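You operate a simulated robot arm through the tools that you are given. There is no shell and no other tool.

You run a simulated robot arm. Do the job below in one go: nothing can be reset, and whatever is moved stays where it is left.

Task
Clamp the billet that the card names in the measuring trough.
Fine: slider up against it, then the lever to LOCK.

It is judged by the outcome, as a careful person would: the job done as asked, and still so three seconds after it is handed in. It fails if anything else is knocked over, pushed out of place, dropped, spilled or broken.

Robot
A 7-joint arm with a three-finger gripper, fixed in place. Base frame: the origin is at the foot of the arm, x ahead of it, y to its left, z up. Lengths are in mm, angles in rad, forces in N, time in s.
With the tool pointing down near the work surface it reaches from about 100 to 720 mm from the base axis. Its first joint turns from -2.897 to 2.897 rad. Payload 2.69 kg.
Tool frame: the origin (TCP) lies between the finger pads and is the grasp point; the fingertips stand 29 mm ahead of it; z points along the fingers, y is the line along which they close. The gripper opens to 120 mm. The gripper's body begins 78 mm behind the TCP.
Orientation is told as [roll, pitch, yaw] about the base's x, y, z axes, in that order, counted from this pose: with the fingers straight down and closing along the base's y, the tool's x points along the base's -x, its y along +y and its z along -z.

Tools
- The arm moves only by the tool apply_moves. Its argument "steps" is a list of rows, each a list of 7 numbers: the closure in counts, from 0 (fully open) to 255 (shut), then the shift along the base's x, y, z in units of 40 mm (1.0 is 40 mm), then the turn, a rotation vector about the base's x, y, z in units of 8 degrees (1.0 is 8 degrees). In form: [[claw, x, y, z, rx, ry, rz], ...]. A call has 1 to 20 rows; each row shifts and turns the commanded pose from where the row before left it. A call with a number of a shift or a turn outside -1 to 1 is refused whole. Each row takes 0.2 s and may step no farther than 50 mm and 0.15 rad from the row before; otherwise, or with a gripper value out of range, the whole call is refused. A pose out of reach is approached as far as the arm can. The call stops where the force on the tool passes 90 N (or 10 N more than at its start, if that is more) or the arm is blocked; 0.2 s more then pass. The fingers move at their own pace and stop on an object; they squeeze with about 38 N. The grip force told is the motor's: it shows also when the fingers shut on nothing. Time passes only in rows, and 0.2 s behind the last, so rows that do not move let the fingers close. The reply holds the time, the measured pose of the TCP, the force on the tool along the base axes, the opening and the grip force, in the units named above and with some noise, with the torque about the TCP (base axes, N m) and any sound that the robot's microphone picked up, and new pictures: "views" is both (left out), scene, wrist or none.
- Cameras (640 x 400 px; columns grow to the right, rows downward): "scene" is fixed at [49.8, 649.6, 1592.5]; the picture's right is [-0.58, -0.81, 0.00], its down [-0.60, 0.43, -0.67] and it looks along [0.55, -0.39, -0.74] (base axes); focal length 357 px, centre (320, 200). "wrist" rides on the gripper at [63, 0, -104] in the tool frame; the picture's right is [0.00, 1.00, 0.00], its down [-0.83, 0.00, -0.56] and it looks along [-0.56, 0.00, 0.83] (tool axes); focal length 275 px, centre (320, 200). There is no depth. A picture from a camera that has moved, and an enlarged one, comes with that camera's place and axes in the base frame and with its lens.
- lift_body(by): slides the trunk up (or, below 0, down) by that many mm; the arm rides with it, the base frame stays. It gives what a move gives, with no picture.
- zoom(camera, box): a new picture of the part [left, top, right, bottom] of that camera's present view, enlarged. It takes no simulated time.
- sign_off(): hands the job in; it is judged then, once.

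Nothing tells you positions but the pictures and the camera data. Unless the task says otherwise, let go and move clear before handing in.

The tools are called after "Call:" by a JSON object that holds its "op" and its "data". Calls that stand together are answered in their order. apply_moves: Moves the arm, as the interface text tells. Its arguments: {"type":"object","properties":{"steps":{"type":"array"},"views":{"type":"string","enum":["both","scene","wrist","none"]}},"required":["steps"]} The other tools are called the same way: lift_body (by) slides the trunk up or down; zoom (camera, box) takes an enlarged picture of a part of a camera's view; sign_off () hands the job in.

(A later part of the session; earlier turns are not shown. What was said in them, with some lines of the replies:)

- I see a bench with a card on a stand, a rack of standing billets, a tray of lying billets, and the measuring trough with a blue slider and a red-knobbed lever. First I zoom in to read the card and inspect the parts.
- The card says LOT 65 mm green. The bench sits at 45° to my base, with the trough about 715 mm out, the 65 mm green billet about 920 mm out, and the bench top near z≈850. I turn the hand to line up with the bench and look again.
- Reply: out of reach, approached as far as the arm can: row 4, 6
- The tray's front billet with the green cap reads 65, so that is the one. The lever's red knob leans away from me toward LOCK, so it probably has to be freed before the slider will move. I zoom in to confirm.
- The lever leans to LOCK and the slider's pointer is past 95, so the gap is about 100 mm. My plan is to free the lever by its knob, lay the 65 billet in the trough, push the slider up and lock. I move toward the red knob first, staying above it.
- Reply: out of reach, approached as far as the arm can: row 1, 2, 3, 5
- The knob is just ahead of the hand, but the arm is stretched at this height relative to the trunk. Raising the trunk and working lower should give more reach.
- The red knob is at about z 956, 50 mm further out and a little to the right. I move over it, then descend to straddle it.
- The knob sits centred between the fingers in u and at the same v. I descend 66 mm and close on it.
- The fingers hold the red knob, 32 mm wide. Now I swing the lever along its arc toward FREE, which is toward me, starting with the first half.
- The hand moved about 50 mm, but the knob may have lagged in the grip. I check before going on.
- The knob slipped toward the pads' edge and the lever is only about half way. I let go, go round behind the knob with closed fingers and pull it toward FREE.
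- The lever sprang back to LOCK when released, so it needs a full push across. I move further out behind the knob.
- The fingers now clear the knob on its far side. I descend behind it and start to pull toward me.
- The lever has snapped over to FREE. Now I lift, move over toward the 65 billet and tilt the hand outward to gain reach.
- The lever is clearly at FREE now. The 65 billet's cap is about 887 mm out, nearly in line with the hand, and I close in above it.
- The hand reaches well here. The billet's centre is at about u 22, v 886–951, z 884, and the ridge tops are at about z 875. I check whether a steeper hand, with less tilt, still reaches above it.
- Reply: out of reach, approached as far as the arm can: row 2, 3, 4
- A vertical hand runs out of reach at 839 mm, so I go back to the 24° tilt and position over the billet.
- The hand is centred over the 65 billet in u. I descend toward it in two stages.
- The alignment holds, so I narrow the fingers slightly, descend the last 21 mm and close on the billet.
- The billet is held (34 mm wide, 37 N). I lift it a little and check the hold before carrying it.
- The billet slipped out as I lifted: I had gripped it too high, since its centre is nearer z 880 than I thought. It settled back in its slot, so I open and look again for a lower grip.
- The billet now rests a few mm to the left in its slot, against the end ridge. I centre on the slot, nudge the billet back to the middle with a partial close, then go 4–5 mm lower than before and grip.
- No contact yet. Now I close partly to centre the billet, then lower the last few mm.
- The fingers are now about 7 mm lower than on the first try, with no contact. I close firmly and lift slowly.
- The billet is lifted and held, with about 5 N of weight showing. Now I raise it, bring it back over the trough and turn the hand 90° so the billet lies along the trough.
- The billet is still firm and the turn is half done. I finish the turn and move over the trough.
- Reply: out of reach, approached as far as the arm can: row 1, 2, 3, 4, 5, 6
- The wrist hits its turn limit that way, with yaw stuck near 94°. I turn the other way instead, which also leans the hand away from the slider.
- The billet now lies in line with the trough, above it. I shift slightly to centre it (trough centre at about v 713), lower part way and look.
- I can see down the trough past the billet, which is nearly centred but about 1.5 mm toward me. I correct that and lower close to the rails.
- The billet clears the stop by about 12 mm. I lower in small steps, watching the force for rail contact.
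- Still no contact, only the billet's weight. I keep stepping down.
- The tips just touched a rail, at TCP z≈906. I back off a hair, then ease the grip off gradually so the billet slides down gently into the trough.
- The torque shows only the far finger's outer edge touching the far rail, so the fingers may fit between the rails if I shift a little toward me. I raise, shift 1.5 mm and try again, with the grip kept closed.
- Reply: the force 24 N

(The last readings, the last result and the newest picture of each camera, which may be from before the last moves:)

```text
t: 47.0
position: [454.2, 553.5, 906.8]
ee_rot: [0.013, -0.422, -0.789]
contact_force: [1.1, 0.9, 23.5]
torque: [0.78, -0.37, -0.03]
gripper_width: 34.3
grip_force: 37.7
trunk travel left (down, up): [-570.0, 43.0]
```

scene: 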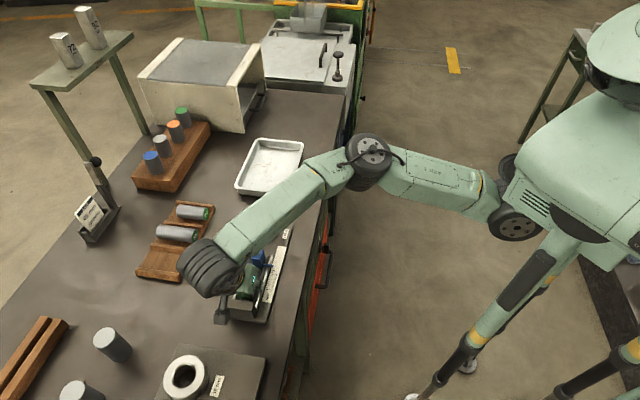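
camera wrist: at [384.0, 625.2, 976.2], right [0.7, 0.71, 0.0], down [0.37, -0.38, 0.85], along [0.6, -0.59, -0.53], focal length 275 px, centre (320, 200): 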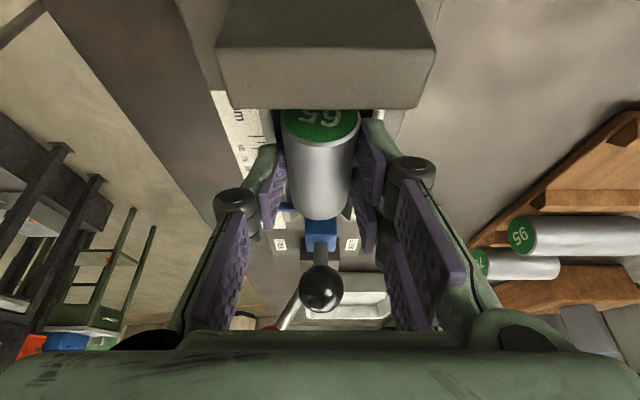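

Still the far finger only. I try one larger shift toward me to test whether the fingers can enter.

Call:
{"op": "apply_moves", "data": {"steps": [[255, 0, 0, 0.12, 0, 0, 0], [255, -0.045, -0.045, 0, 0, 0, 0], [255, 0, 0, 0, 0, 0, 0]], "views": "wrist"}}

Call:
{"op": "zoom", "data": {"camera": "wrist", "box": [240, 90, 400, 250]}}

Call:
{"op": "apply_moves", "data": {"steps": [[255, 0, 0, -0.06, 0, 0, 0], [255, 0, 0, -0.04, 0, 0, 0], [255, 0, 0, 0, 0, 0, 0]], "views": "none"}}

Call:
{"op": "apply_moves", "data": {"steps": [[255, 0, 0, -0.04, 0, 0, 0], [255, 0, 0, 0, 0, 0, 0]], "views": "none"}}

```text
t: 47.9
position: [452.7, 552.4, 907.0]
ee_rot: [0.002, -0.423, -0.786]
contact_force: [0.0, 0.0, -4.4]
torque: [0.0, 0.04, 0.0]
gripper_width: 34.3
grip_force: 38.0
trunk travel left (down, up): [-570.0, 43.0]
camera wrist: at [382.1, 622.8, 976.6], right [0.7, 0.71, 0.0], down [0.38, -0.37, 0.85], along [0.6, -0.6, -0.53], focal length 275 px, centre (320, 200)
```

wrist: 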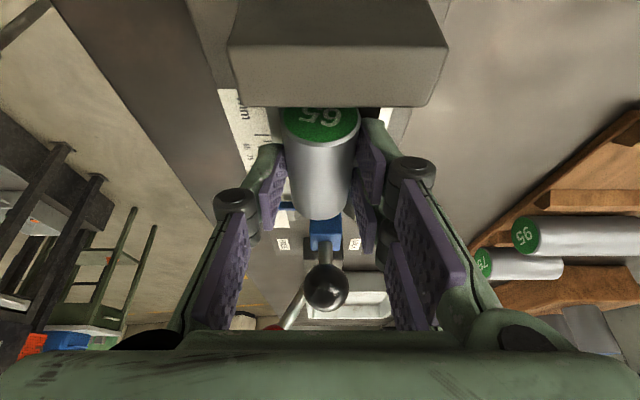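

```text
2.50 times, centred on (320, 170) of wrist
camera zoom: at [382.1, 622.8, 976.6], right [0.7, 0.71, 0.0], down [0.38, -0.37, 0.85], along [0.6, -0.6, -0.53], focal length 688 px, centre (320, 275)
```

zoom: 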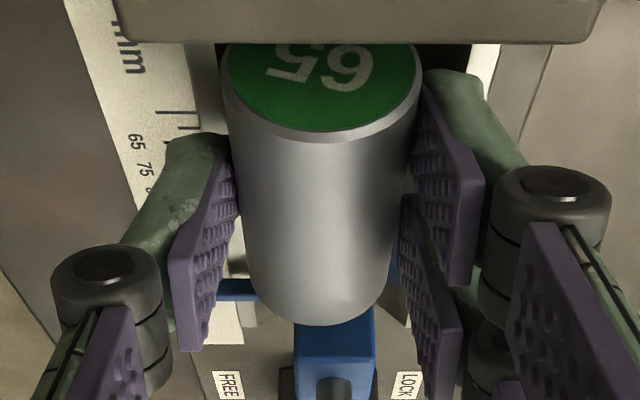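

```text
t: 48.6
position: [452.1, 551.6, 905.0]
ee_rot: [0.008, -0.422, -0.787]
contact_force: [-1.7, -2.6, 6.2]
torque: [0.27, -0.06, -0.04]
gripper_width: 34.3
grip_force: 37.8
trunk travel left (down, up): [-570.0, 43.0]
```

```text
t: 49.2
position: [453.0, 550.4, 904.9]
ee_rot: [0.009, -0.423, -0.785]
contact_force: [-4.8, -3.3, 14.6]
torque: [0.45, -0.06, 0.11]
gripper_width: 34.1
grip_force: 37.9
trunk travel left (down, up): [-570.0, 43.0]
```

The fingers don't fit between the rails, so the billet will settle about 15 mm into the trough when released. The walls and ends guide it on all sides. I re-centre over the trough, go down to just above the rails and release.

Call:
{"op": "apply_moves", "data": {"steps": [[255, 0, 0, 0.1, 0, 0, 0], [255, 0.074, 0.074, 0, 0, 0, 0], [255, 0, 0, 0, 0, 0, 0]], "views": "wrist"}}

Call:
{"op": "zoom", "data": {"camera": "wrist", "box": [240, 90, 400, 250]}}

```text
t: 50.0
position: [456.8, 555.0, 906.4]
ee_rot: [0.01, -0.423, -0.79]
contact_force: [-2.0, 0.5, 4.2]
torque: [0.27, -0.01, 0.05]
gripper_width: 34.2
grip_force: 38.6
trunk travel left (down, up): [-570.0, 43.0]
camera wrist: at [385.7, 625.7, 976.3], right [0.7, 0.71, 0.01], down [0.37, -0.38, 0.85], along [0.6, -0.59, -0.53], focal length 275 px, centre (320, 200)
```

wrist: 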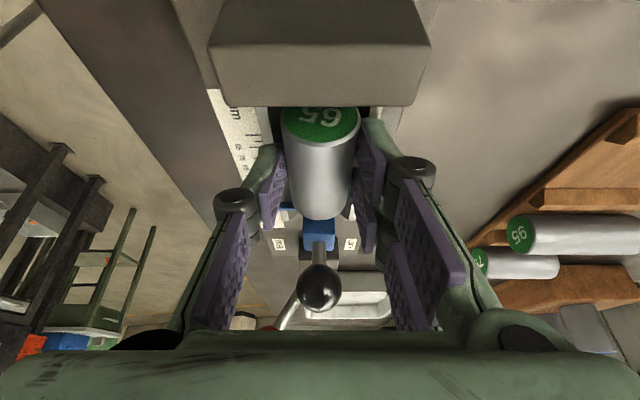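

```text
2.50 times, centred on (320, 170) of wrist
camera zoom: at [385.7, 625.7, 976.3], right [0.7, 0.71, 0.01], down [0.37, -0.38, 0.85], along [0.6, -0.59, -0.53], focal length 688 px, centre (320, 275)
```

zoom: 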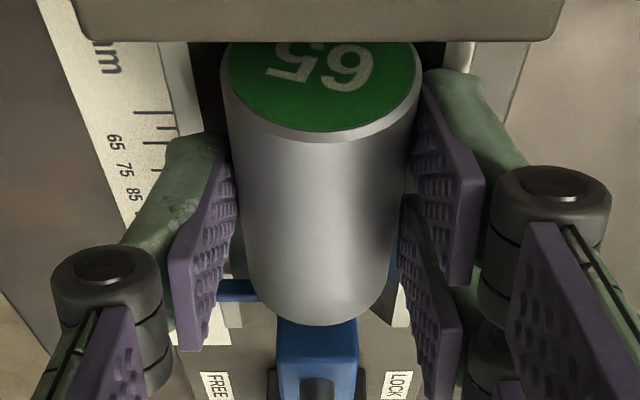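

It is centred within a millimetre. I make the small correction and release.

Call:
{"op": "apply_moves", "data": {"steps": [[255, -0.014, -0.014, 0.02, 0, 0, 0], [255, 0, 0, 0, 0, 0, 0], [120, 0, 0, 0, 0, 0, 0], [120, 0, 0, 0, 0, 0, 0], [120, 0, 0, 0, 0, 0, 0]]}}

Call:
{"op": "zoom", "data": {"camera": "wrist", "box": [240, 90, 400, 250]}}

```text
t: 51.2
position: [456.3, 553.4, 907.1]
ee_rot: [0.006, -0.422, -0.785]
contact_force: [-0.1, -0.5, -0.2]
torque: [-0.01, 0.0, -0.01]
gripper_width: 63.5
grip_force: 0.1
trunk travel left (down, up): [-570.0, 43.0]
camera wrist: at [384.7, 625.1, 977.0], right [0.7, 0.71, 0.0], down [0.38, -0.37, 0.85], along [0.6, -0.59, -0.53], focal length 275 px, centre (320, 200)
```

scene: 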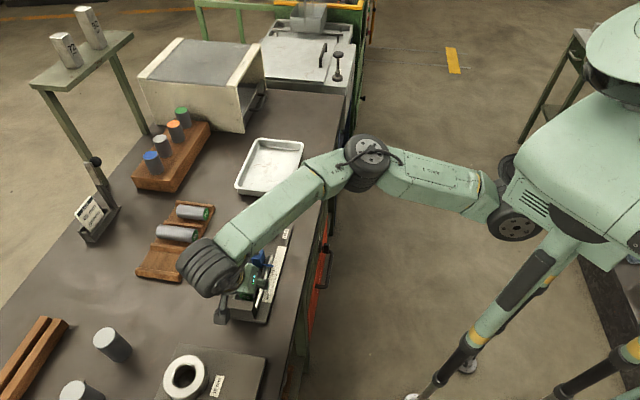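
wrist: 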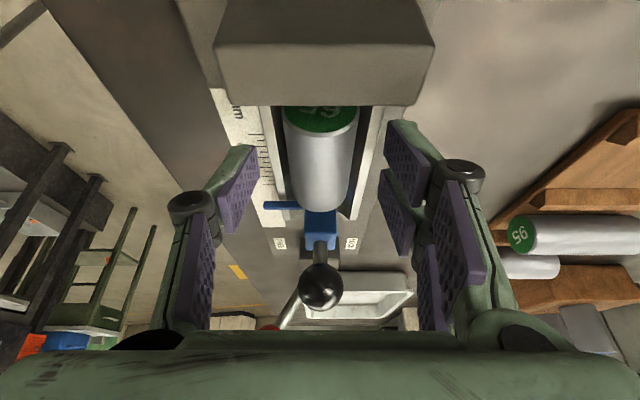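

```text
2.50 times, centred on (320, 170) of wrist
camera zoom: at [384.7, 625.1, 977.0], right [0.7, 0.71, 0.0], down [0.38, -0.37, 0.85], along [0.6, -0.59, -0.53], focal length 688 px, centre (320, 275)
```

zoom: 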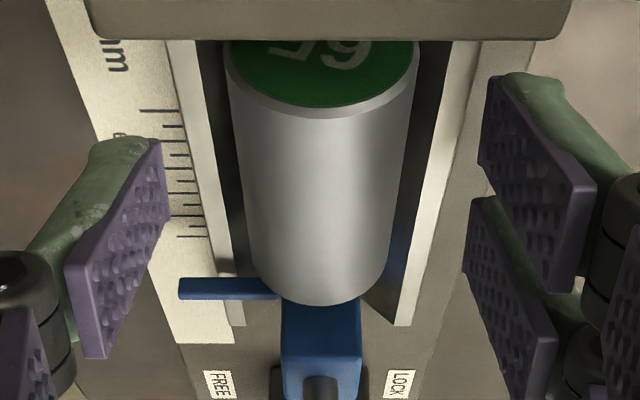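

The billet is seated cleanly in the trough, with the slider just behind it. Now I rise, square the hand up again and go behind the slider's black knob.

Call:
{"op": "apply_moves", "data": {"steps": [[120, 0, 0, 0.6, 0, 0, 0], [120, 0, 0, 0.9, 0, 0, 0], [120, 0, 0, 0.6, 0.707, 0.707, 0], [120, 0, 0, 0.6, 0.707, 0.707, 0], [120, 0, 0, 0, 0.707, 0.707, 0], [120, 0, 0, 0, 0, 0, 0]]}}

Call:
{"op": "apply_moves", "data": {"steps": [[255, 0.171, -0.165, 0, 0, 0, 0.9375], [255, 0.171, -0.165, 0, 0, 0, 0.9375], [255, 0.171, -0.165, 0, 0, 0, 0.9375], [255, 0.171, -0.165, 0, 0, 0, 0.9375], [255, 0.171, -0.165, 0, 0, 0, 0.9375], [255, 0.171, -0.165, 0, 0, 0, 0.9375], [255, 0.171, -0.165, 0, 0, 0, 0.9375], [255, 0.171, -0.165, 0, 0, 0, 0.9375], [255, 0.171, -0.165, 0, 0, 0, 0.9375], [255, 0.171, -0.165, 0, 0, 0, 0.9375], [255, 0.171, -0.165, 0, 0, 0, 0.9375], [255, 0.171, -0.165, 0, 0, 0, 0.9375], [255, 0, 0, 0, 0, 0, 0]]}}

Call:
{"op": "zoom", "data": {"camera": "wrist", "box": [220, 0, 480, 160]}}

Call:
{"op": "zoom", "data": {"camera": "scene", "box": [210, 220, 310, 330]}}

```text
t: 52.6
position: [455.1, 553.8, 1016.3]
ee_rot: [0.006, -0.002, -0.787]
contact_force: [0.3, 0.4, -0.5]
torque: [0.03, -0.02, 0.02]
gripper_width: 63.5
grip_force: 0.2
trunk travel left (down, up): [-570.0, 43.0]
camera wrist: at [411.0, 598.5, 1119.9], right [0.7, 0.71, 0.01], down [0.59, -0.59, 0.56], along [0.4, -0.39, -0.83], focal length 275 px, centre (320, 200)
```

scene: 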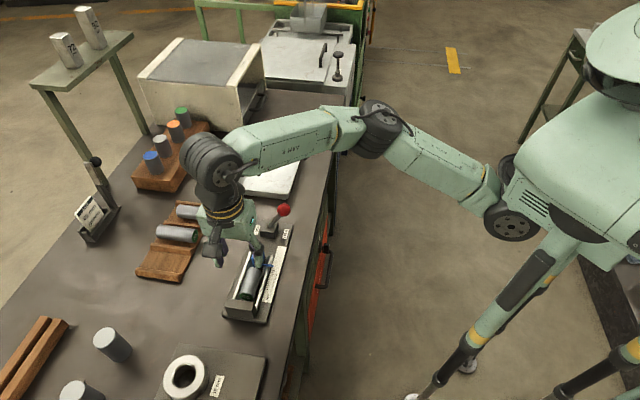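
wrist: 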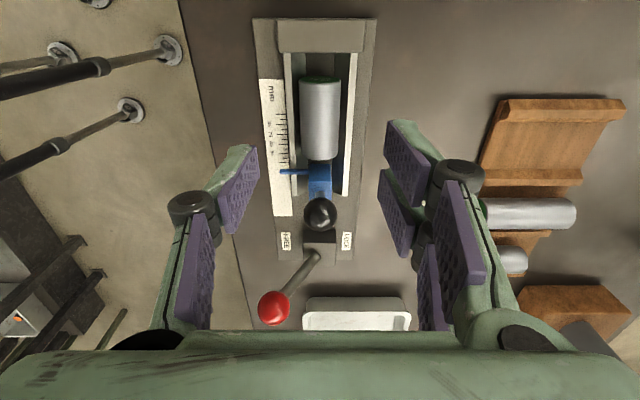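

```text
t: 55.5
position: [537.6, 473.7, 1015.1]
ee_rot: [0.005, -0.003, 0.789]
contact_force: [-0.3, 1.3, 0.0]
torque: [0.02, 0.03, 0.0]
gripper_width: 0.0
grip_force: 28.3
trunk travel left (down, up): [-570.0, 43.0]
camera wrist: at [493.5, 429.5, 1119.6], right [-0.71, 0.7, 0.01], down [0.59, 0.59, 0.56], along [0.39, 0.4, -0.83], focal length 275 px, centre (320, 200)
```

scene: 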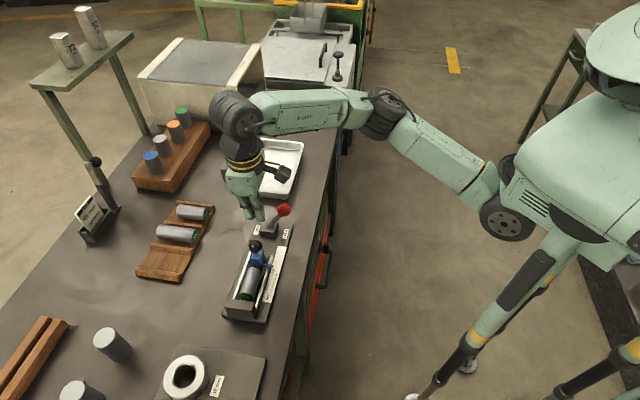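
wrist: 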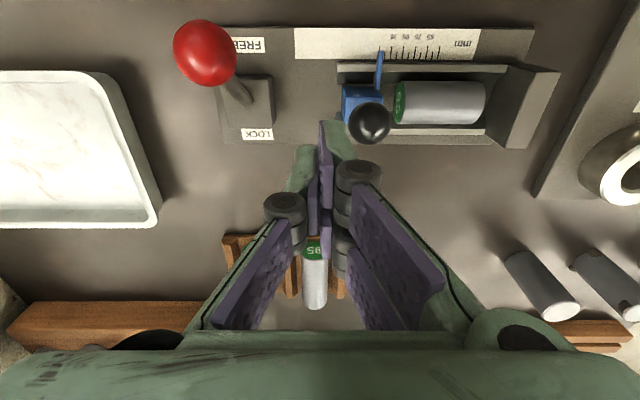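

```text
2.46 times, centred on (350, 80) of wrist
camera zoom: at [493.5, 429.5, 1119.6], right [-0.71, 0.7, 0.01], down [0.59, 0.59, 0.56], along [0.39, 0.4, -0.83], focal length 678 px, centre (246, 495)
```

zoom: 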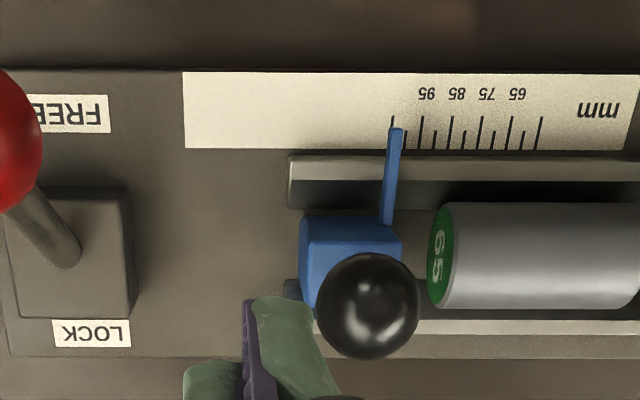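

```text
3.64 times, centred on (260, 275) of scene
camera zoom: at [49.8, 649.6, 1592.5], right [-0.58, -0.81, 0.0], down [-0.6, 0.43, -0.67], along [0.55, -0.39, -0.74], focal length 1298 px, centre (538, -73)
```

zoom: 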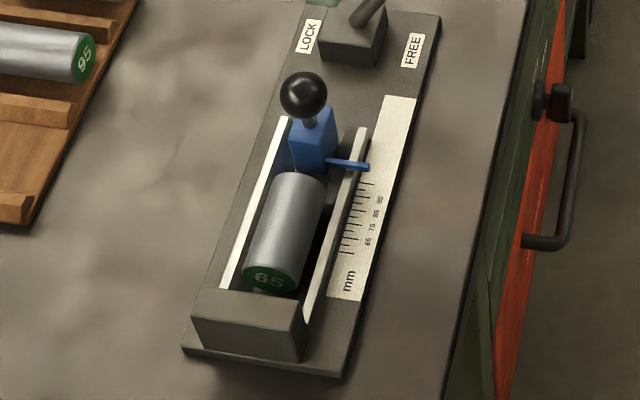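

The billet, the slider knob (u≈-11, z≈928) and the lever at FREE are all clear in view. The closed fingers are about 10 mm behind the knob, so I descend and start pushing toward the stop.

Call:
{"op": "apply_moves", "data": {"steps": [[255, 0, 0.03, -0.7, 0, 0, 0], [255, 0, 0, -0.7, 0, 0, 0], [255, 0, 0, -0.6, 0, 0, 0], [255, 0, 0, 0, 0, 0, 0]], "views": "none"}}

Call:
{"op": "apply_moves", "data": {"steps": [[255, -0.12, 0.12, 0, 0, 0, 0], [255, -0.12, 0.12, 0, 0, 0, 0], [255, -0.12, 0.12, 0, 0, 0, 0], [255, 0, 0, 0, 0, 0, 0]]}}

Call:
{"op": "zoom", "data": {"camera": "wrist", "box": [220, 0, 480, 160]}}

```text
t: 56.5
position: [536.9, 476.5, 935.8]
ee_rot: [0.006, -0.003, 0.786]
contact_force: [-1.0, -0.9, 0.3]
torque: [-0.02, 0.0, 0.01]
gripper_width: 0.0
grip_force: 28.7
trunk travel left (down, up): [-570.0, 43.0]
```

```text
t: 57.5
position: [522.1, 489.4, 936.4]
ee_rot: [0.004, -0.003, 0.784]
contact_force: [1.4, -2.2, -1.1]
torque: [-0.03, 0.01, 0.03]
gripper_width: 0.0
grip_force: 28.5
trunk travel left (down, up): [-570.0, 43.0]
camera wrist: at [478.0, 445.7, 1039.9], right [-0.71, 0.7, 0.01], down [0.59, 0.59, 0.56], along [0.39, 0.4, -0.83], focal length 275 px, centre (320, 200)
```

scene: 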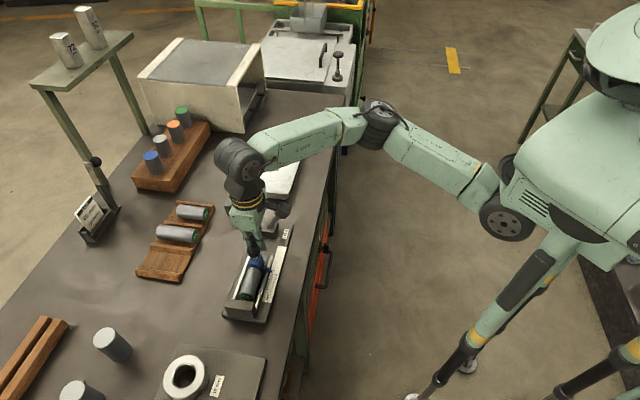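
wrist: 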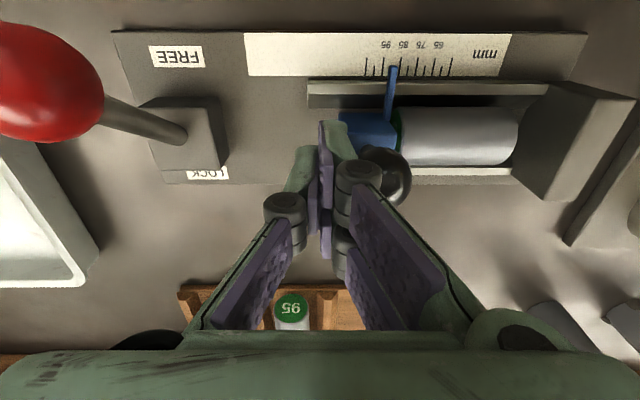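

```text
2.46 times, centred on (350, 80) of wrist
camera zoom: at [478.0, 445.7, 1039.9], right [-0.71, 0.7, 0.01], down [0.59, 0.59, 0.56], along [0.39, 0.4, -0.83], focal length 678 px, centre (246, 495)
```

zoom: 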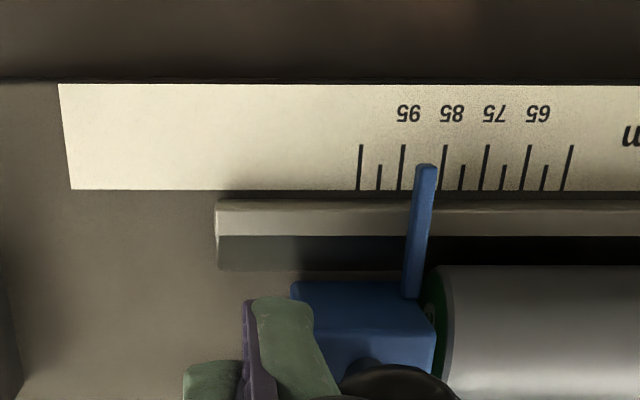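

The slider moves easily and is almost at the billet, with the pointer at about 90. I keep pushing toward 65.

Call:
{"op": "apply_moves", "data": {"steps": [[255, -0.09, 0.09, 0, 0, 0, 0], [255, -0.09, 0.09, 0, 0, 0, 0], [255, -0.09, 0.09, 0, 0, 0, 0], [255, -0.06, 0.06, 0, 0, 0, 0], [255, 0, 0, 0, 0, 0, 0]]}}

Call:
{"op": "zoom", "data": {"camera": "wrist", "box": [280, 20, 480, 200]}}

```text
t: 58.6
position: [508.4, 505.0, 935.2]
ee_rot: [0.006, -0.002, 0.785]
contact_force: [0.2, -3.7, 0.1]
torque: [0.0, 0.0, 0.04]
gripper_width: 0.3
grip_force: 28.8
trunk travel left (down, up): [-570.0, 43.0]
camera wrist: at [464.8, 459.3, 1039.9], right [-0.71, 0.7, 0.01], down [0.59, 0.59, 0.56], along [0.39, 0.4, -0.83], focal length 275 px, centre (320, 200)
```

scene: 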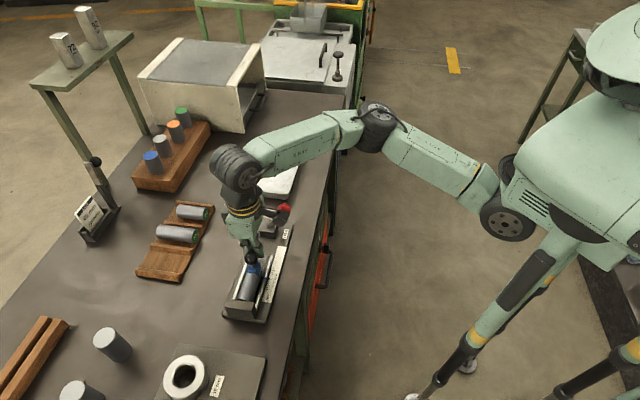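
wrist: 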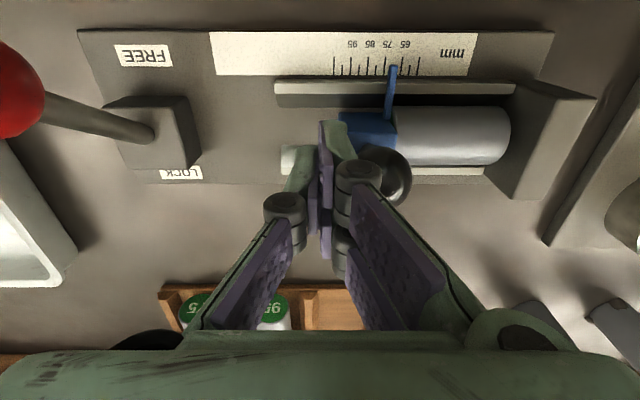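

```text
2.22 times, centred on (380, 110) of wrist
camera zoom: at [464.8, 459.3, 1039.9], right [-0.71, 0.7, 0.01], down [0.59, 0.59, 0.56], along [0.39, 0.4, -0.83], focal length 612 px, centre (187, 400)
```

zoom: 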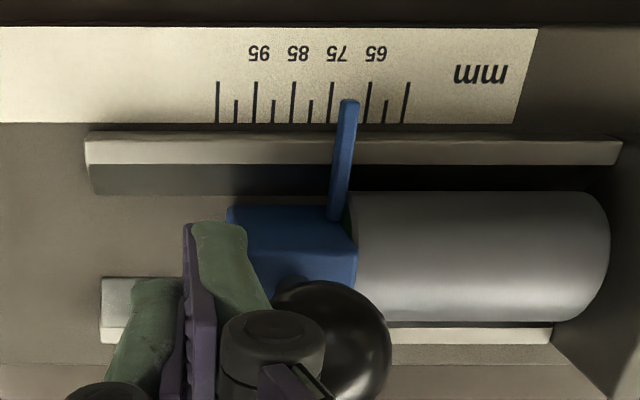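

The pointer is at about 70 with the billet pushed along, so about 5 mm remains. I go in small steps and watch the force.

Call:
{"op": "apply_moves", "data": {"steps": [[255, -0.04, 0.04, 0, 0, 0, 0], [255, -0.03, 0.03, 0, 0, 0, 0], [255, 0, 0, 0, 0, 0, 0]], "views": "none"}}

Call:
{"op": "apply_moves", "data": {"steps": [[255, -0.02, 0.02, 0, 0, 0, 0], [255, 0, 0, 0, 0, 0, 0]], "views": "wrist"}}

Call:
{"op": "zoom", "data": {"camera": "wrist", "box": [280, 20, 480, 200]}}

```text
t: 59.5
position: [505.3, 505.5, 935.2]
ee_rot: [0.007, -0.005, 0.786]
contact_force: [2.6, -2.7, 2.3]
torque: [-0.02, 0.02, 0.02]
gripper_width: 0.2
grip_force: 28.5
trunk travel left (down, up): [-570.0, 43.0]
```

```text
t: 60.0
position: [505.0, 507.0, 935.1]
ee_rot: [0.004, -0.003, 0.784]
contact_force: [3.2, -3.1, 0.8]
torque: [-0.03, 0.0, 0.01]
gripper_width: 0.0
grip_force: 28.4
trunk travel left (down, up): [-570.0, 43.0]
camera wrist: at [461.4, 462.5, 1039.2], right [-0.71, 0.7, 0.01], down [0.59, 0.59, 0.56], along [0.39, 0.4, -0.83], focal length 275 px, centre (320, 200)
```

wrist: 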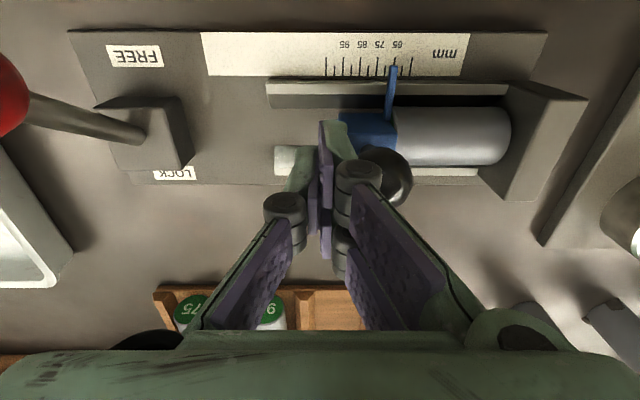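

```text
2.22 times, centred on (380, 110) of wrist
camera zoom: at [461.4, 462.5, 1039.2], right [-0.71, 0.7, 0.01], down [0.59, 0.59, 0.56], along [0.39, 0.4, -0.83], focal length 612 px, centre (187, 400)
```

zoom: 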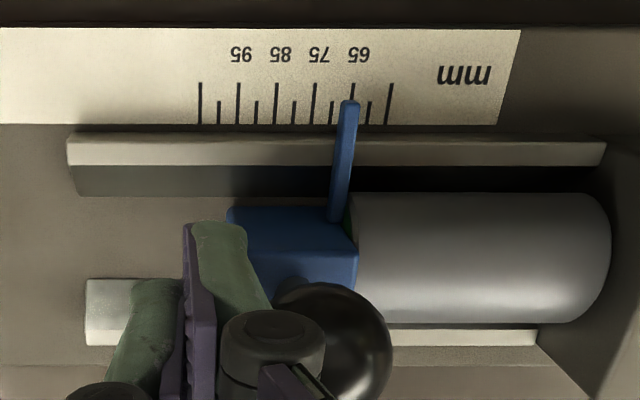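

The pointer reads about 66 and the force is still low, so I keep going in 1 mm steps until it firms up.

Call:
{"op": "apply_moves", "data": {"steps": [[255, -0.018, 0.018, 0, 0, 0, 0], [255, 0, 0, 0, 0, 0, 0]], "views": "none"}}

Call:
{"op": "apply_moves", "data": {"steps": [[255, -0.018, 0.018, 0, 0, 0, 0], [255, 0, 0, 0, 0, 0, 0]], "views": "none"}}

Call:
{"op": "apply_moves", "data": {"steps": [[255, -0.018, 0.018, 0, 0, 0, 0], [255, 0, 0, 0, 0, 0, 0]], "views": "wrist"}}

Call:
{"op": "zoom", "data": {"camera": "wrist", "box": [280, 20, 480, 200]}}

```text
t: 60.6
position: [505.0, 506.7, 935.7]
ee_rot: [0.006, -0.005, 0.785]
contact_force: [1.2, -4.8, -1.7]
torque: [-0.01, -0.02, 0.04]
gripper_width: 0.0
grip_force: 28.7
trunk travel left (down, up): [-570.0, 43.0]
```

```text
t: 61.2
position: [504.2, 508.0, 934.2]
ee_rot: [0.004, -0.002, 0.786]
contact_force: [0.0, -4.7, -0.4]
torque: [-0.04, -0.03, 0.06]
gripper_width: 0.0
grip_force: 28.2
trunk travel left (down, up): [-570.0, 43.0]
```

```text
t: 61.9
position: [504.2, 510.1, 934.9]
ee_rot: [0.003, -0.003, 0.785]
contact_force: [3.5, -5.8, -1.2]
torque: [-0.04, -0.01, 0.05]
gripper_width: 0.0
grip_force: 28.9
trunk travel left (down, up): [-570.0, 43.0]
camera wrist: at [460.1, 464.7, 1039.7], right [-0.71, 0.7, 0.01], down [0.59, 0.59, 0.56], along [0.39, 0.4, -0.83], focal length 275 px, centre (320, 200)
```

wrist: 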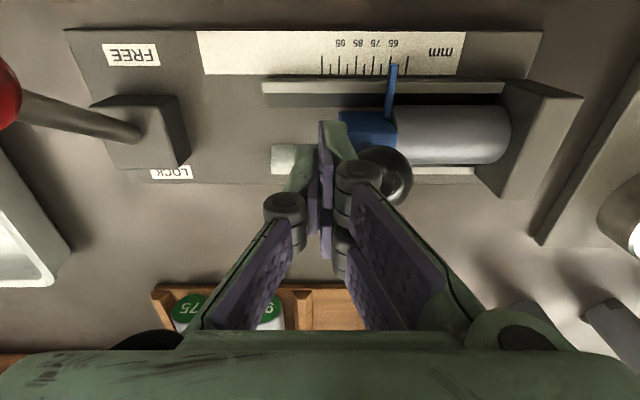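

```text
2.22 times, centred on (380, 110) of wrist
camera zoom: at [460.1, 464.7, 1039.7], right [-0.71, 0.7, 0.01], down [0.59, 0.59, 0.56], along [0.39, 0.4, -0.83], focal length 612 px, centre (187, 400)
```

zoom: 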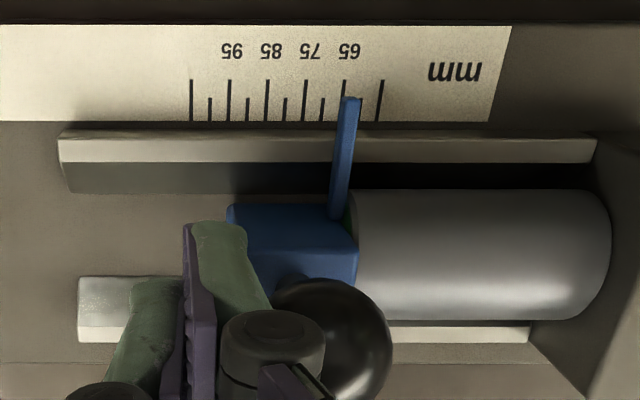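

The slider is still moving with only friction force, about 6 N. I continue in 1 mm steps until the billet meets the stop.

Call:
{"op": "apply_moves", "data": {"steps": [[255, -0.018, 0.018, 0, 0, 0, 0], [255, 0, 0, 0, 0, 0, 0]], "views": "none"}}

Call:
{"op": "apply_moves", "data": {"steps": [[255, -0.018, 0.018, 0, 0, 0, 0], [255, 0, 0, 0, 0, 0, 0]], "views": "wrist"}}

Call:
{"op": "zoom", "data": {"camera": "wrist", "box": [320, 20, 560, 200]}}

Call:
{"op": "zoom", "data": {"camera": "scene", "box": [210, 240, 290, 330]}}

```text
t: 62.5
position: [503.8, 508.1, 934.6]
ee_rot: [0.005, -0.004, 0.783]
contact_force: [5.7, -12.8, 1.0]
torque: [-0.03, -0.02, 0.12]
gripper_width: 0.3
grip_force: 28.7
trunk travel left (down, up): [-570.0, 43.0]
```

```text
t: 63.0
position: [503.7, 509.0, 934.6]
ee_rot: [0.005, -0.004, 0.781]
contact_force: [13.7, -15.2, 2.3]
torque: [-0.06, -0.06, 0.09]
gripper_width: 0.0
grip_force: 28.1
trunk travel left (down, up): [-570.0, 43.0]
camera wrist: at [459.9, 465.0, 1039.5], right [-0.71, 0.71, 0.01], down [0.59, 0.58, 0.56], along [0.39, 0.4, -0.83], focal length 275 px, centre (320, 200)
```

wrist: 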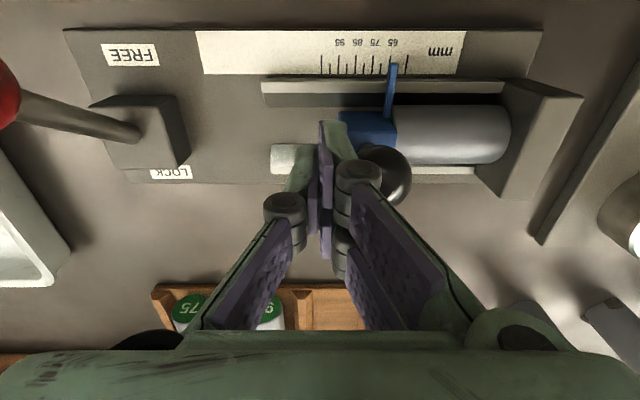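

```text
2.22 times, centred on (440, 110) of wrist
camera zoom: at [459.9, 465.0, 1039.5], right [-0.71, 0.71, 0.01], down [0.59, 0.58, 0.56], along [0.39, 0.4, -0.83], focal length 612 px, centre (53, 400)
```

zoom: 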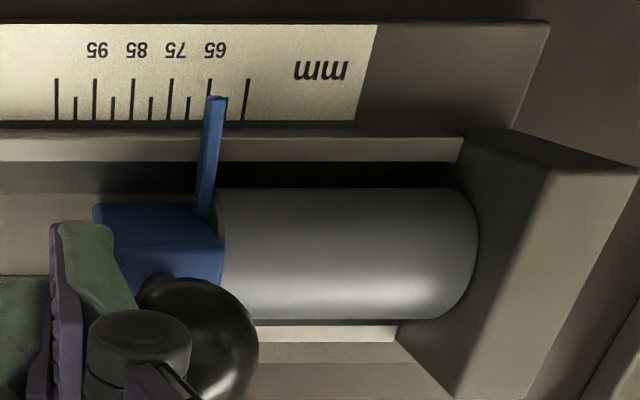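

```text
4.44 times, centred on (250, 285) of scene
camera zoom: at [49.8, 649.6, 1592.5], right [-0.58, -0.81, 0.0], down [-0.6, 0.43, -0.67], along [0.55, -0.39, -0.74], focal length 1587 px, centre (631, -178)
```

zoom: 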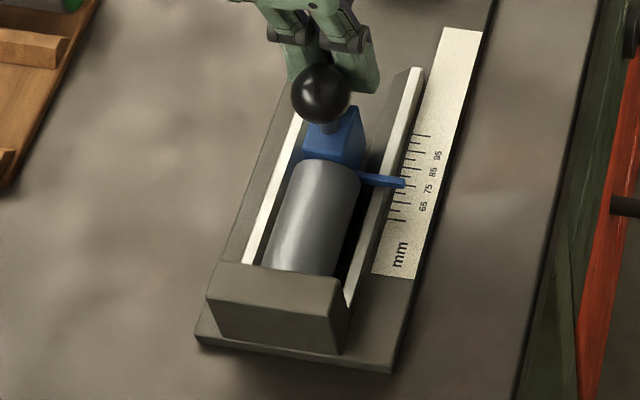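

The force has firmed to 20 N, the pointer is at 65 and the billet is against the stop. I back off, rise and check that the slider stays.

Call:
{"op": "apply_moves", "data": {"steps": [[255, 0.1, -0.1, 0, 0, 0, 0], [255, 0.25, -0.25, 0, 0, 0, 0], [255, 0.1, -0.1, 0.5, 0, 0, 0], [255, 0, 0, 0.9, 0, 0, 0], [255, 0, 0, 0.9, 0, 0, 0], [255, -0.5, -0.5, 0, 0, 0, 0], [255, -0.5, -0.5, 0, 0, 0, 0], [255, 0, 0, 0, 0, 0, 0]]}}

Call:
{"op": "zoom", "data": {"camera": "wrist", "box": [200, 50, 460, 250]}}

Call:
{"op": "zoom", "data": {"camera": "scene", "box": [210, 200, 310, 330]}}

```text
t: 64.8
position: [480.2, 452.2, 1027.1]
ee_rot: [0.005, -0.003, 0.787]
contact_force: [0.1, 0.6, 0.1]
torque: [-0.02, 0.03, -0.04]
gripper_width: 0.1
grip_force: 29.0
trunk travel left (down, up): [-570.0, 43.0]
camera wrist: at [435.2, 408.1, 1131.8], right [-0.71, 0.7, 0.01], down [0.59, 0.59, 0.56], along [0.39, 0.4, -0.83], focal length 275 px, centre (320, 200)
```

scene: 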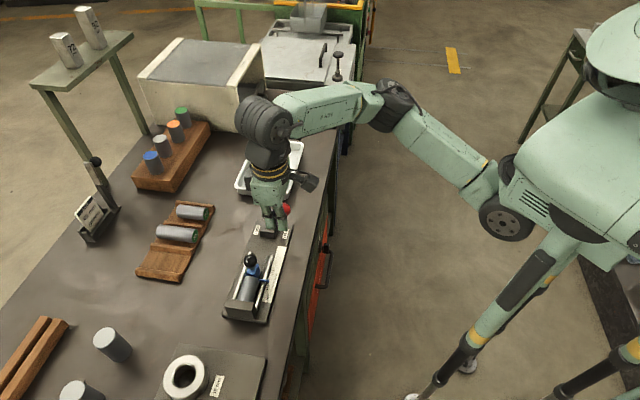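
wrist: 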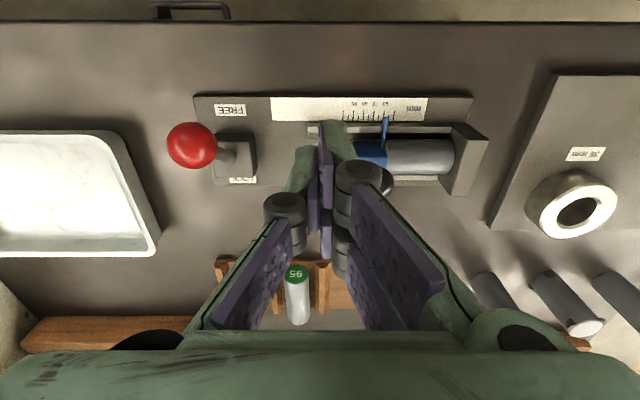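

```text
2.00 times, centred on (330, 150) of wrist
camera zoom: at [435.2, 408.1, 1131.8], right [-0.71, 0.7, 0.01], down [0.59, 0.59, 0.56], along [0.39, 0.4, -0.83], focal length 551 px, centre (300, 300)
```

zoom: 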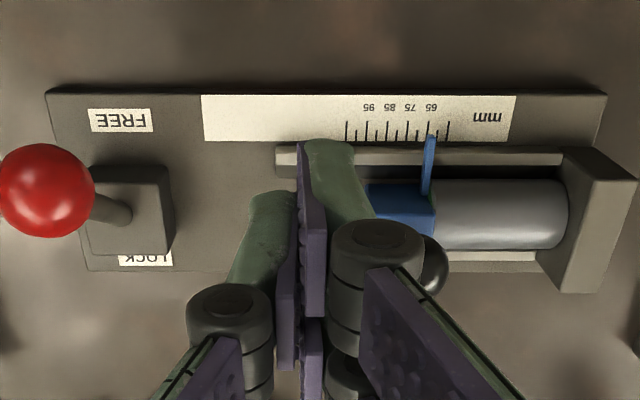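

```text
3.08 times, centred on (260, 265) of scene
camera zoom: at [49.8, 649.6, 1592.5], right [-0.58, -0.81, 0.0], down [-0.6, 0.43, -0.67], along [0.55, -0.39, -0.74], focal length 1099 px, centre (505, 0)
```

zoom: 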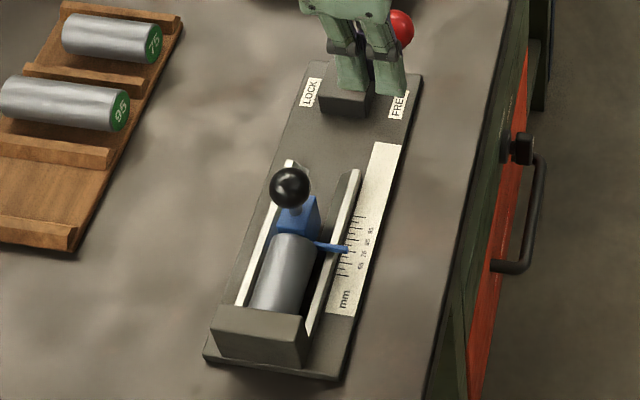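

The slider has stayed against the billet. The lever knob sits at about u -106, v 670, so I go round to my side of it and descend.

Call:
{"op": "apply_moves", "data": {"steps": [[255, 0.348, -0.666, 0, 0, 0, 0], [255, 0.348, -0.666, 0, 0, 0, 0], [255, 0.348, -0.666, 0, 0, 0, 0], [255, 0, 0, 0, 0, 0, 0]]}}

```text
t: 65.8
position: [521.7, 372.3, 1029.3]
ee_rot: [0.003, -0.005, 0.788]
contact_force: [0.2, -0.1, 0.3]
torque: [0.05, 0.03, 0.01]
gripper_width: 0.0
grip_force: 28.6
trunk travel left (down, up): [-570.0, 43.0]
camera wrist: at [477.9, 327.7, 1132.7], right [-0.71, 0.7, 0.01], down [0.59, 0.59, 0.56], along [0.39, 0.4, -0.83], focal length 275 px, centre (320, 200)
```

scene: 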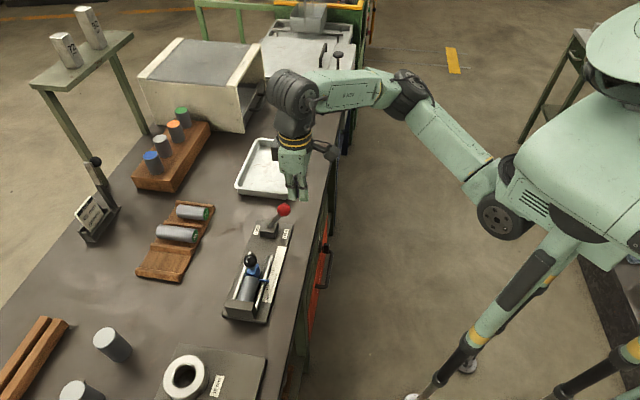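
wrist: 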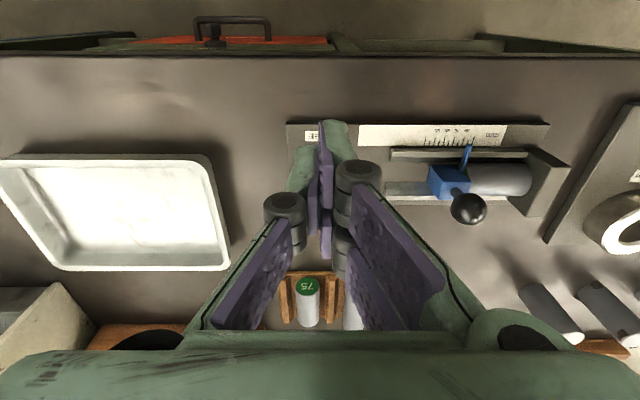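

The fingers are in front of the knob, about 12 mm clear. I descend beside it and push it away toward LOCK.

Call:
{"op": "apply_moves", "data": {"steps": [[255, 0, 0, -0.7, 0, 0, 0], [255, 0, 0, -0.65, 0, 0, 0], [255, 0, 0, 0, 0, 0, 0], [255, 0.25, 0.25, 0, 0, 0, 0], [255, 0.25, 0.25, 0, 0, 0, 0], [255, 0.25, 0.25, 0, 0, 0, 0], [255, 0.25, 0.25, 0, 0, 0, 0], [255, 0.2, 0.2, 0, 0, 0, 0], [255, 0, 0, 0, 0, 0, 0]]}}

Call:
{"op": "zoom", "data": {"camera": "scene", "box": [210, 190, 310, 330]}}

```text
t: 67.8
position: [569.8, 420.1, 973.4]
ee_rot: [0.007, -0.003, 0.785]
contact_force: [0.4, 0.0, -1.0]
torque: [0.04, -0.02, -0.01]
gripper_width: 0.1
grip_force: 28.4
trunk travel left (down, up): [-570.0, 43.0]
camera wrist: at [526.8, 375.2, 1078.3], right [-0.71, 0.7, 0.01], down [0.59, 0.59, 0.56], along [0.39, 0.4, -0.83], focal length 275 px, centre (320, 200)
```

scene: 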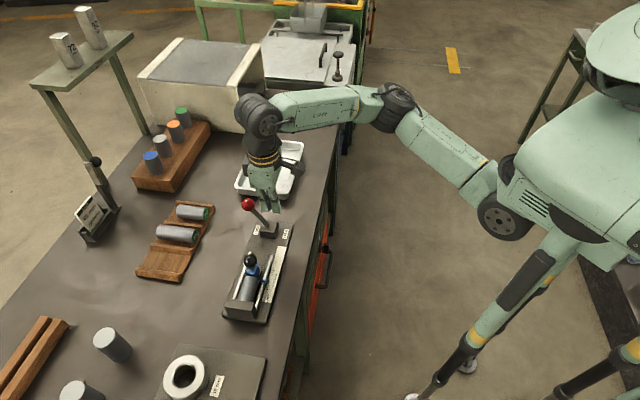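
wrist: 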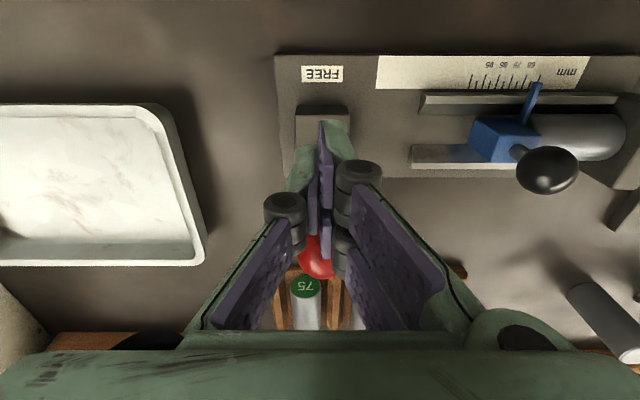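

```text
2.86 times, centred on (260, 260) of scene
camera zoom: at [49.8, 649.6, 1592.5], right [-0.58, -0.81, 0.0], down [-0.6, 0.43, -0.67], along [0.55, -0.39, -0.74], focal length 1020 px, centre (491, 29)
```

zoom: 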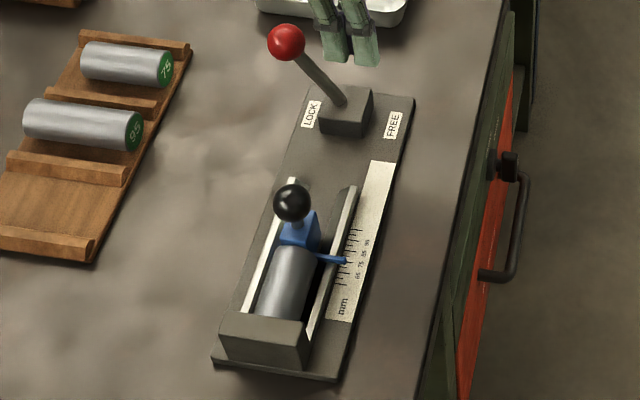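

The lever has snapped to LOCK, with its knob back where it was at the start. I rise, move clear and take a final look.

Call:
{"op": "apply_moves", "data": {"steps": [[255, -0.2, -0.2, 0.4, 0, 0, 0], [255, 0, 0, 0.9, 0, 0, 0], [255, -0.5, -0.5, 0.3, 0, 0, 0], [255, -0.6, -0.6, 0, 0, 0, 0], [255, -0.6, -0.6, 0, 0, 0, 0], [200, 0, 0.4, 0, 0, 0, 0], [200, 0, 0, 0, 0, 0, 0]]}}

Call:
{"op": "zoom", "data": {"camera": "wrist", "box": [220, 100, 460, 280]}}

Call:
{"op": "zoom", "data": {"camera": "scene", "box": [210, 190, 310, 330]}}

```text
t: 69.5
position: [493.9, 361.7, 1036.9]
ee_rot: [0.006, -0.004, 0.784]
contact_force: [0.1, 0.7, -0.1]
torque: [-0.01, 0.0, 0.03]
gripper_width: 25.8
grip_force: 0.0
trunk travel left (down, up): [-570.0, 43.0]
camera wrist: at [450.5, 316.7, 1141.1], right [-0.71, 0.7, 0.01], down [0.59, 0.59, 0.56], along [0.39, 0.4, -0.83], focal length 275 px, centre (320, 200)
```

scene: 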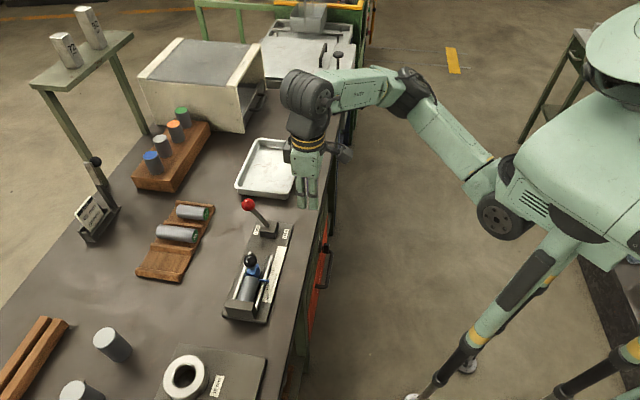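
wrist: 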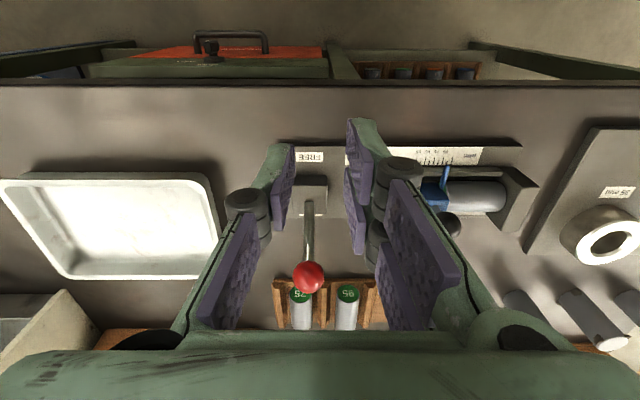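

```text
2.22 times, centred on (340, 190) of wrist
camera zoom: at [450.5, 316.7, 1141.1], right [-0.71, 0.7, 0.01], down [0.59, 0.59, 0.56], along [0.39, 0.4, -0.83], focal length 612 px, centre (276, 222)
```

zoom: 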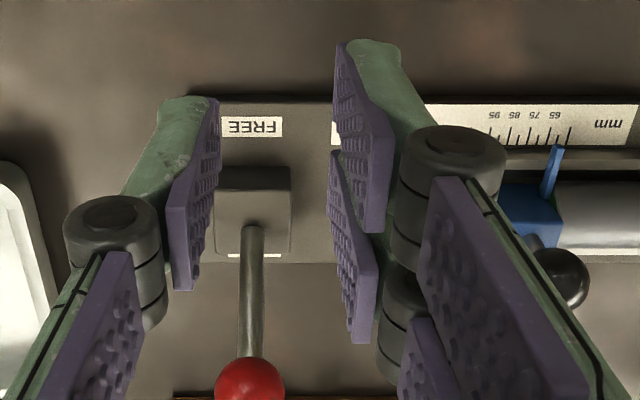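

```text
2.86 times, centred on (260, 260) of scene
camera zoom: at [49.8, 649.6, 1592.5], right [-0.58, -0.81, 0.0], down [-0.6, 0.43, -0.67], along [0.55, -0.39, -0.74], focal length 1020 px, centre (491, 29)
```

zoom: 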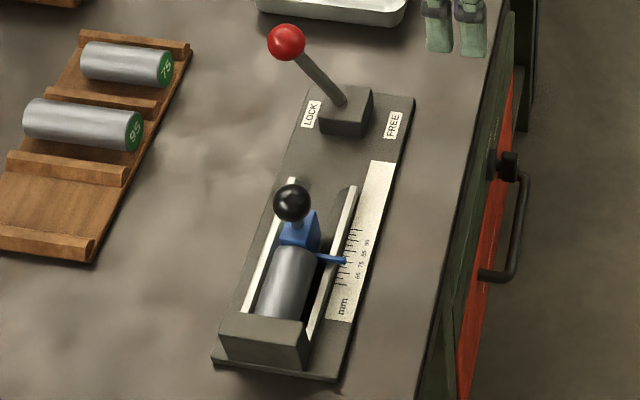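

The green 65 mm billet lies in the trough between the stop and the slider, with the pointer at 65 and the lever at LOCK. Nothing else has moved and the hand is clear, so I hand the job in.

Call:
{"op": "sign_off", "data": {}}

```text
The job is handed in.
```

The green 65 mm billet named on the card is clamped in the measuring trough. It sits against the end stop with the slider pushed up to it, the pointer reads about 65, and the lever is at LOCK. The job has been handed in.

- **Lever:** It was at LOCK when I started, so I moved it to FREE to let the slider travel. I locked it again once the billet was in place.
- **First grip:** On the first try the billet slipped out of the fingers and settled back in its own slot. The second grip was lower and held.
- **Release into the trough:** The fingers did not fit between the rails, so I let go just above them. The billet dropped a short way, which I estimated at no more than about 15 mm, and came to rest squarely between the walls.

In the last pictures nothing else on the bench looked disturbed, and the hand was clear of the work.
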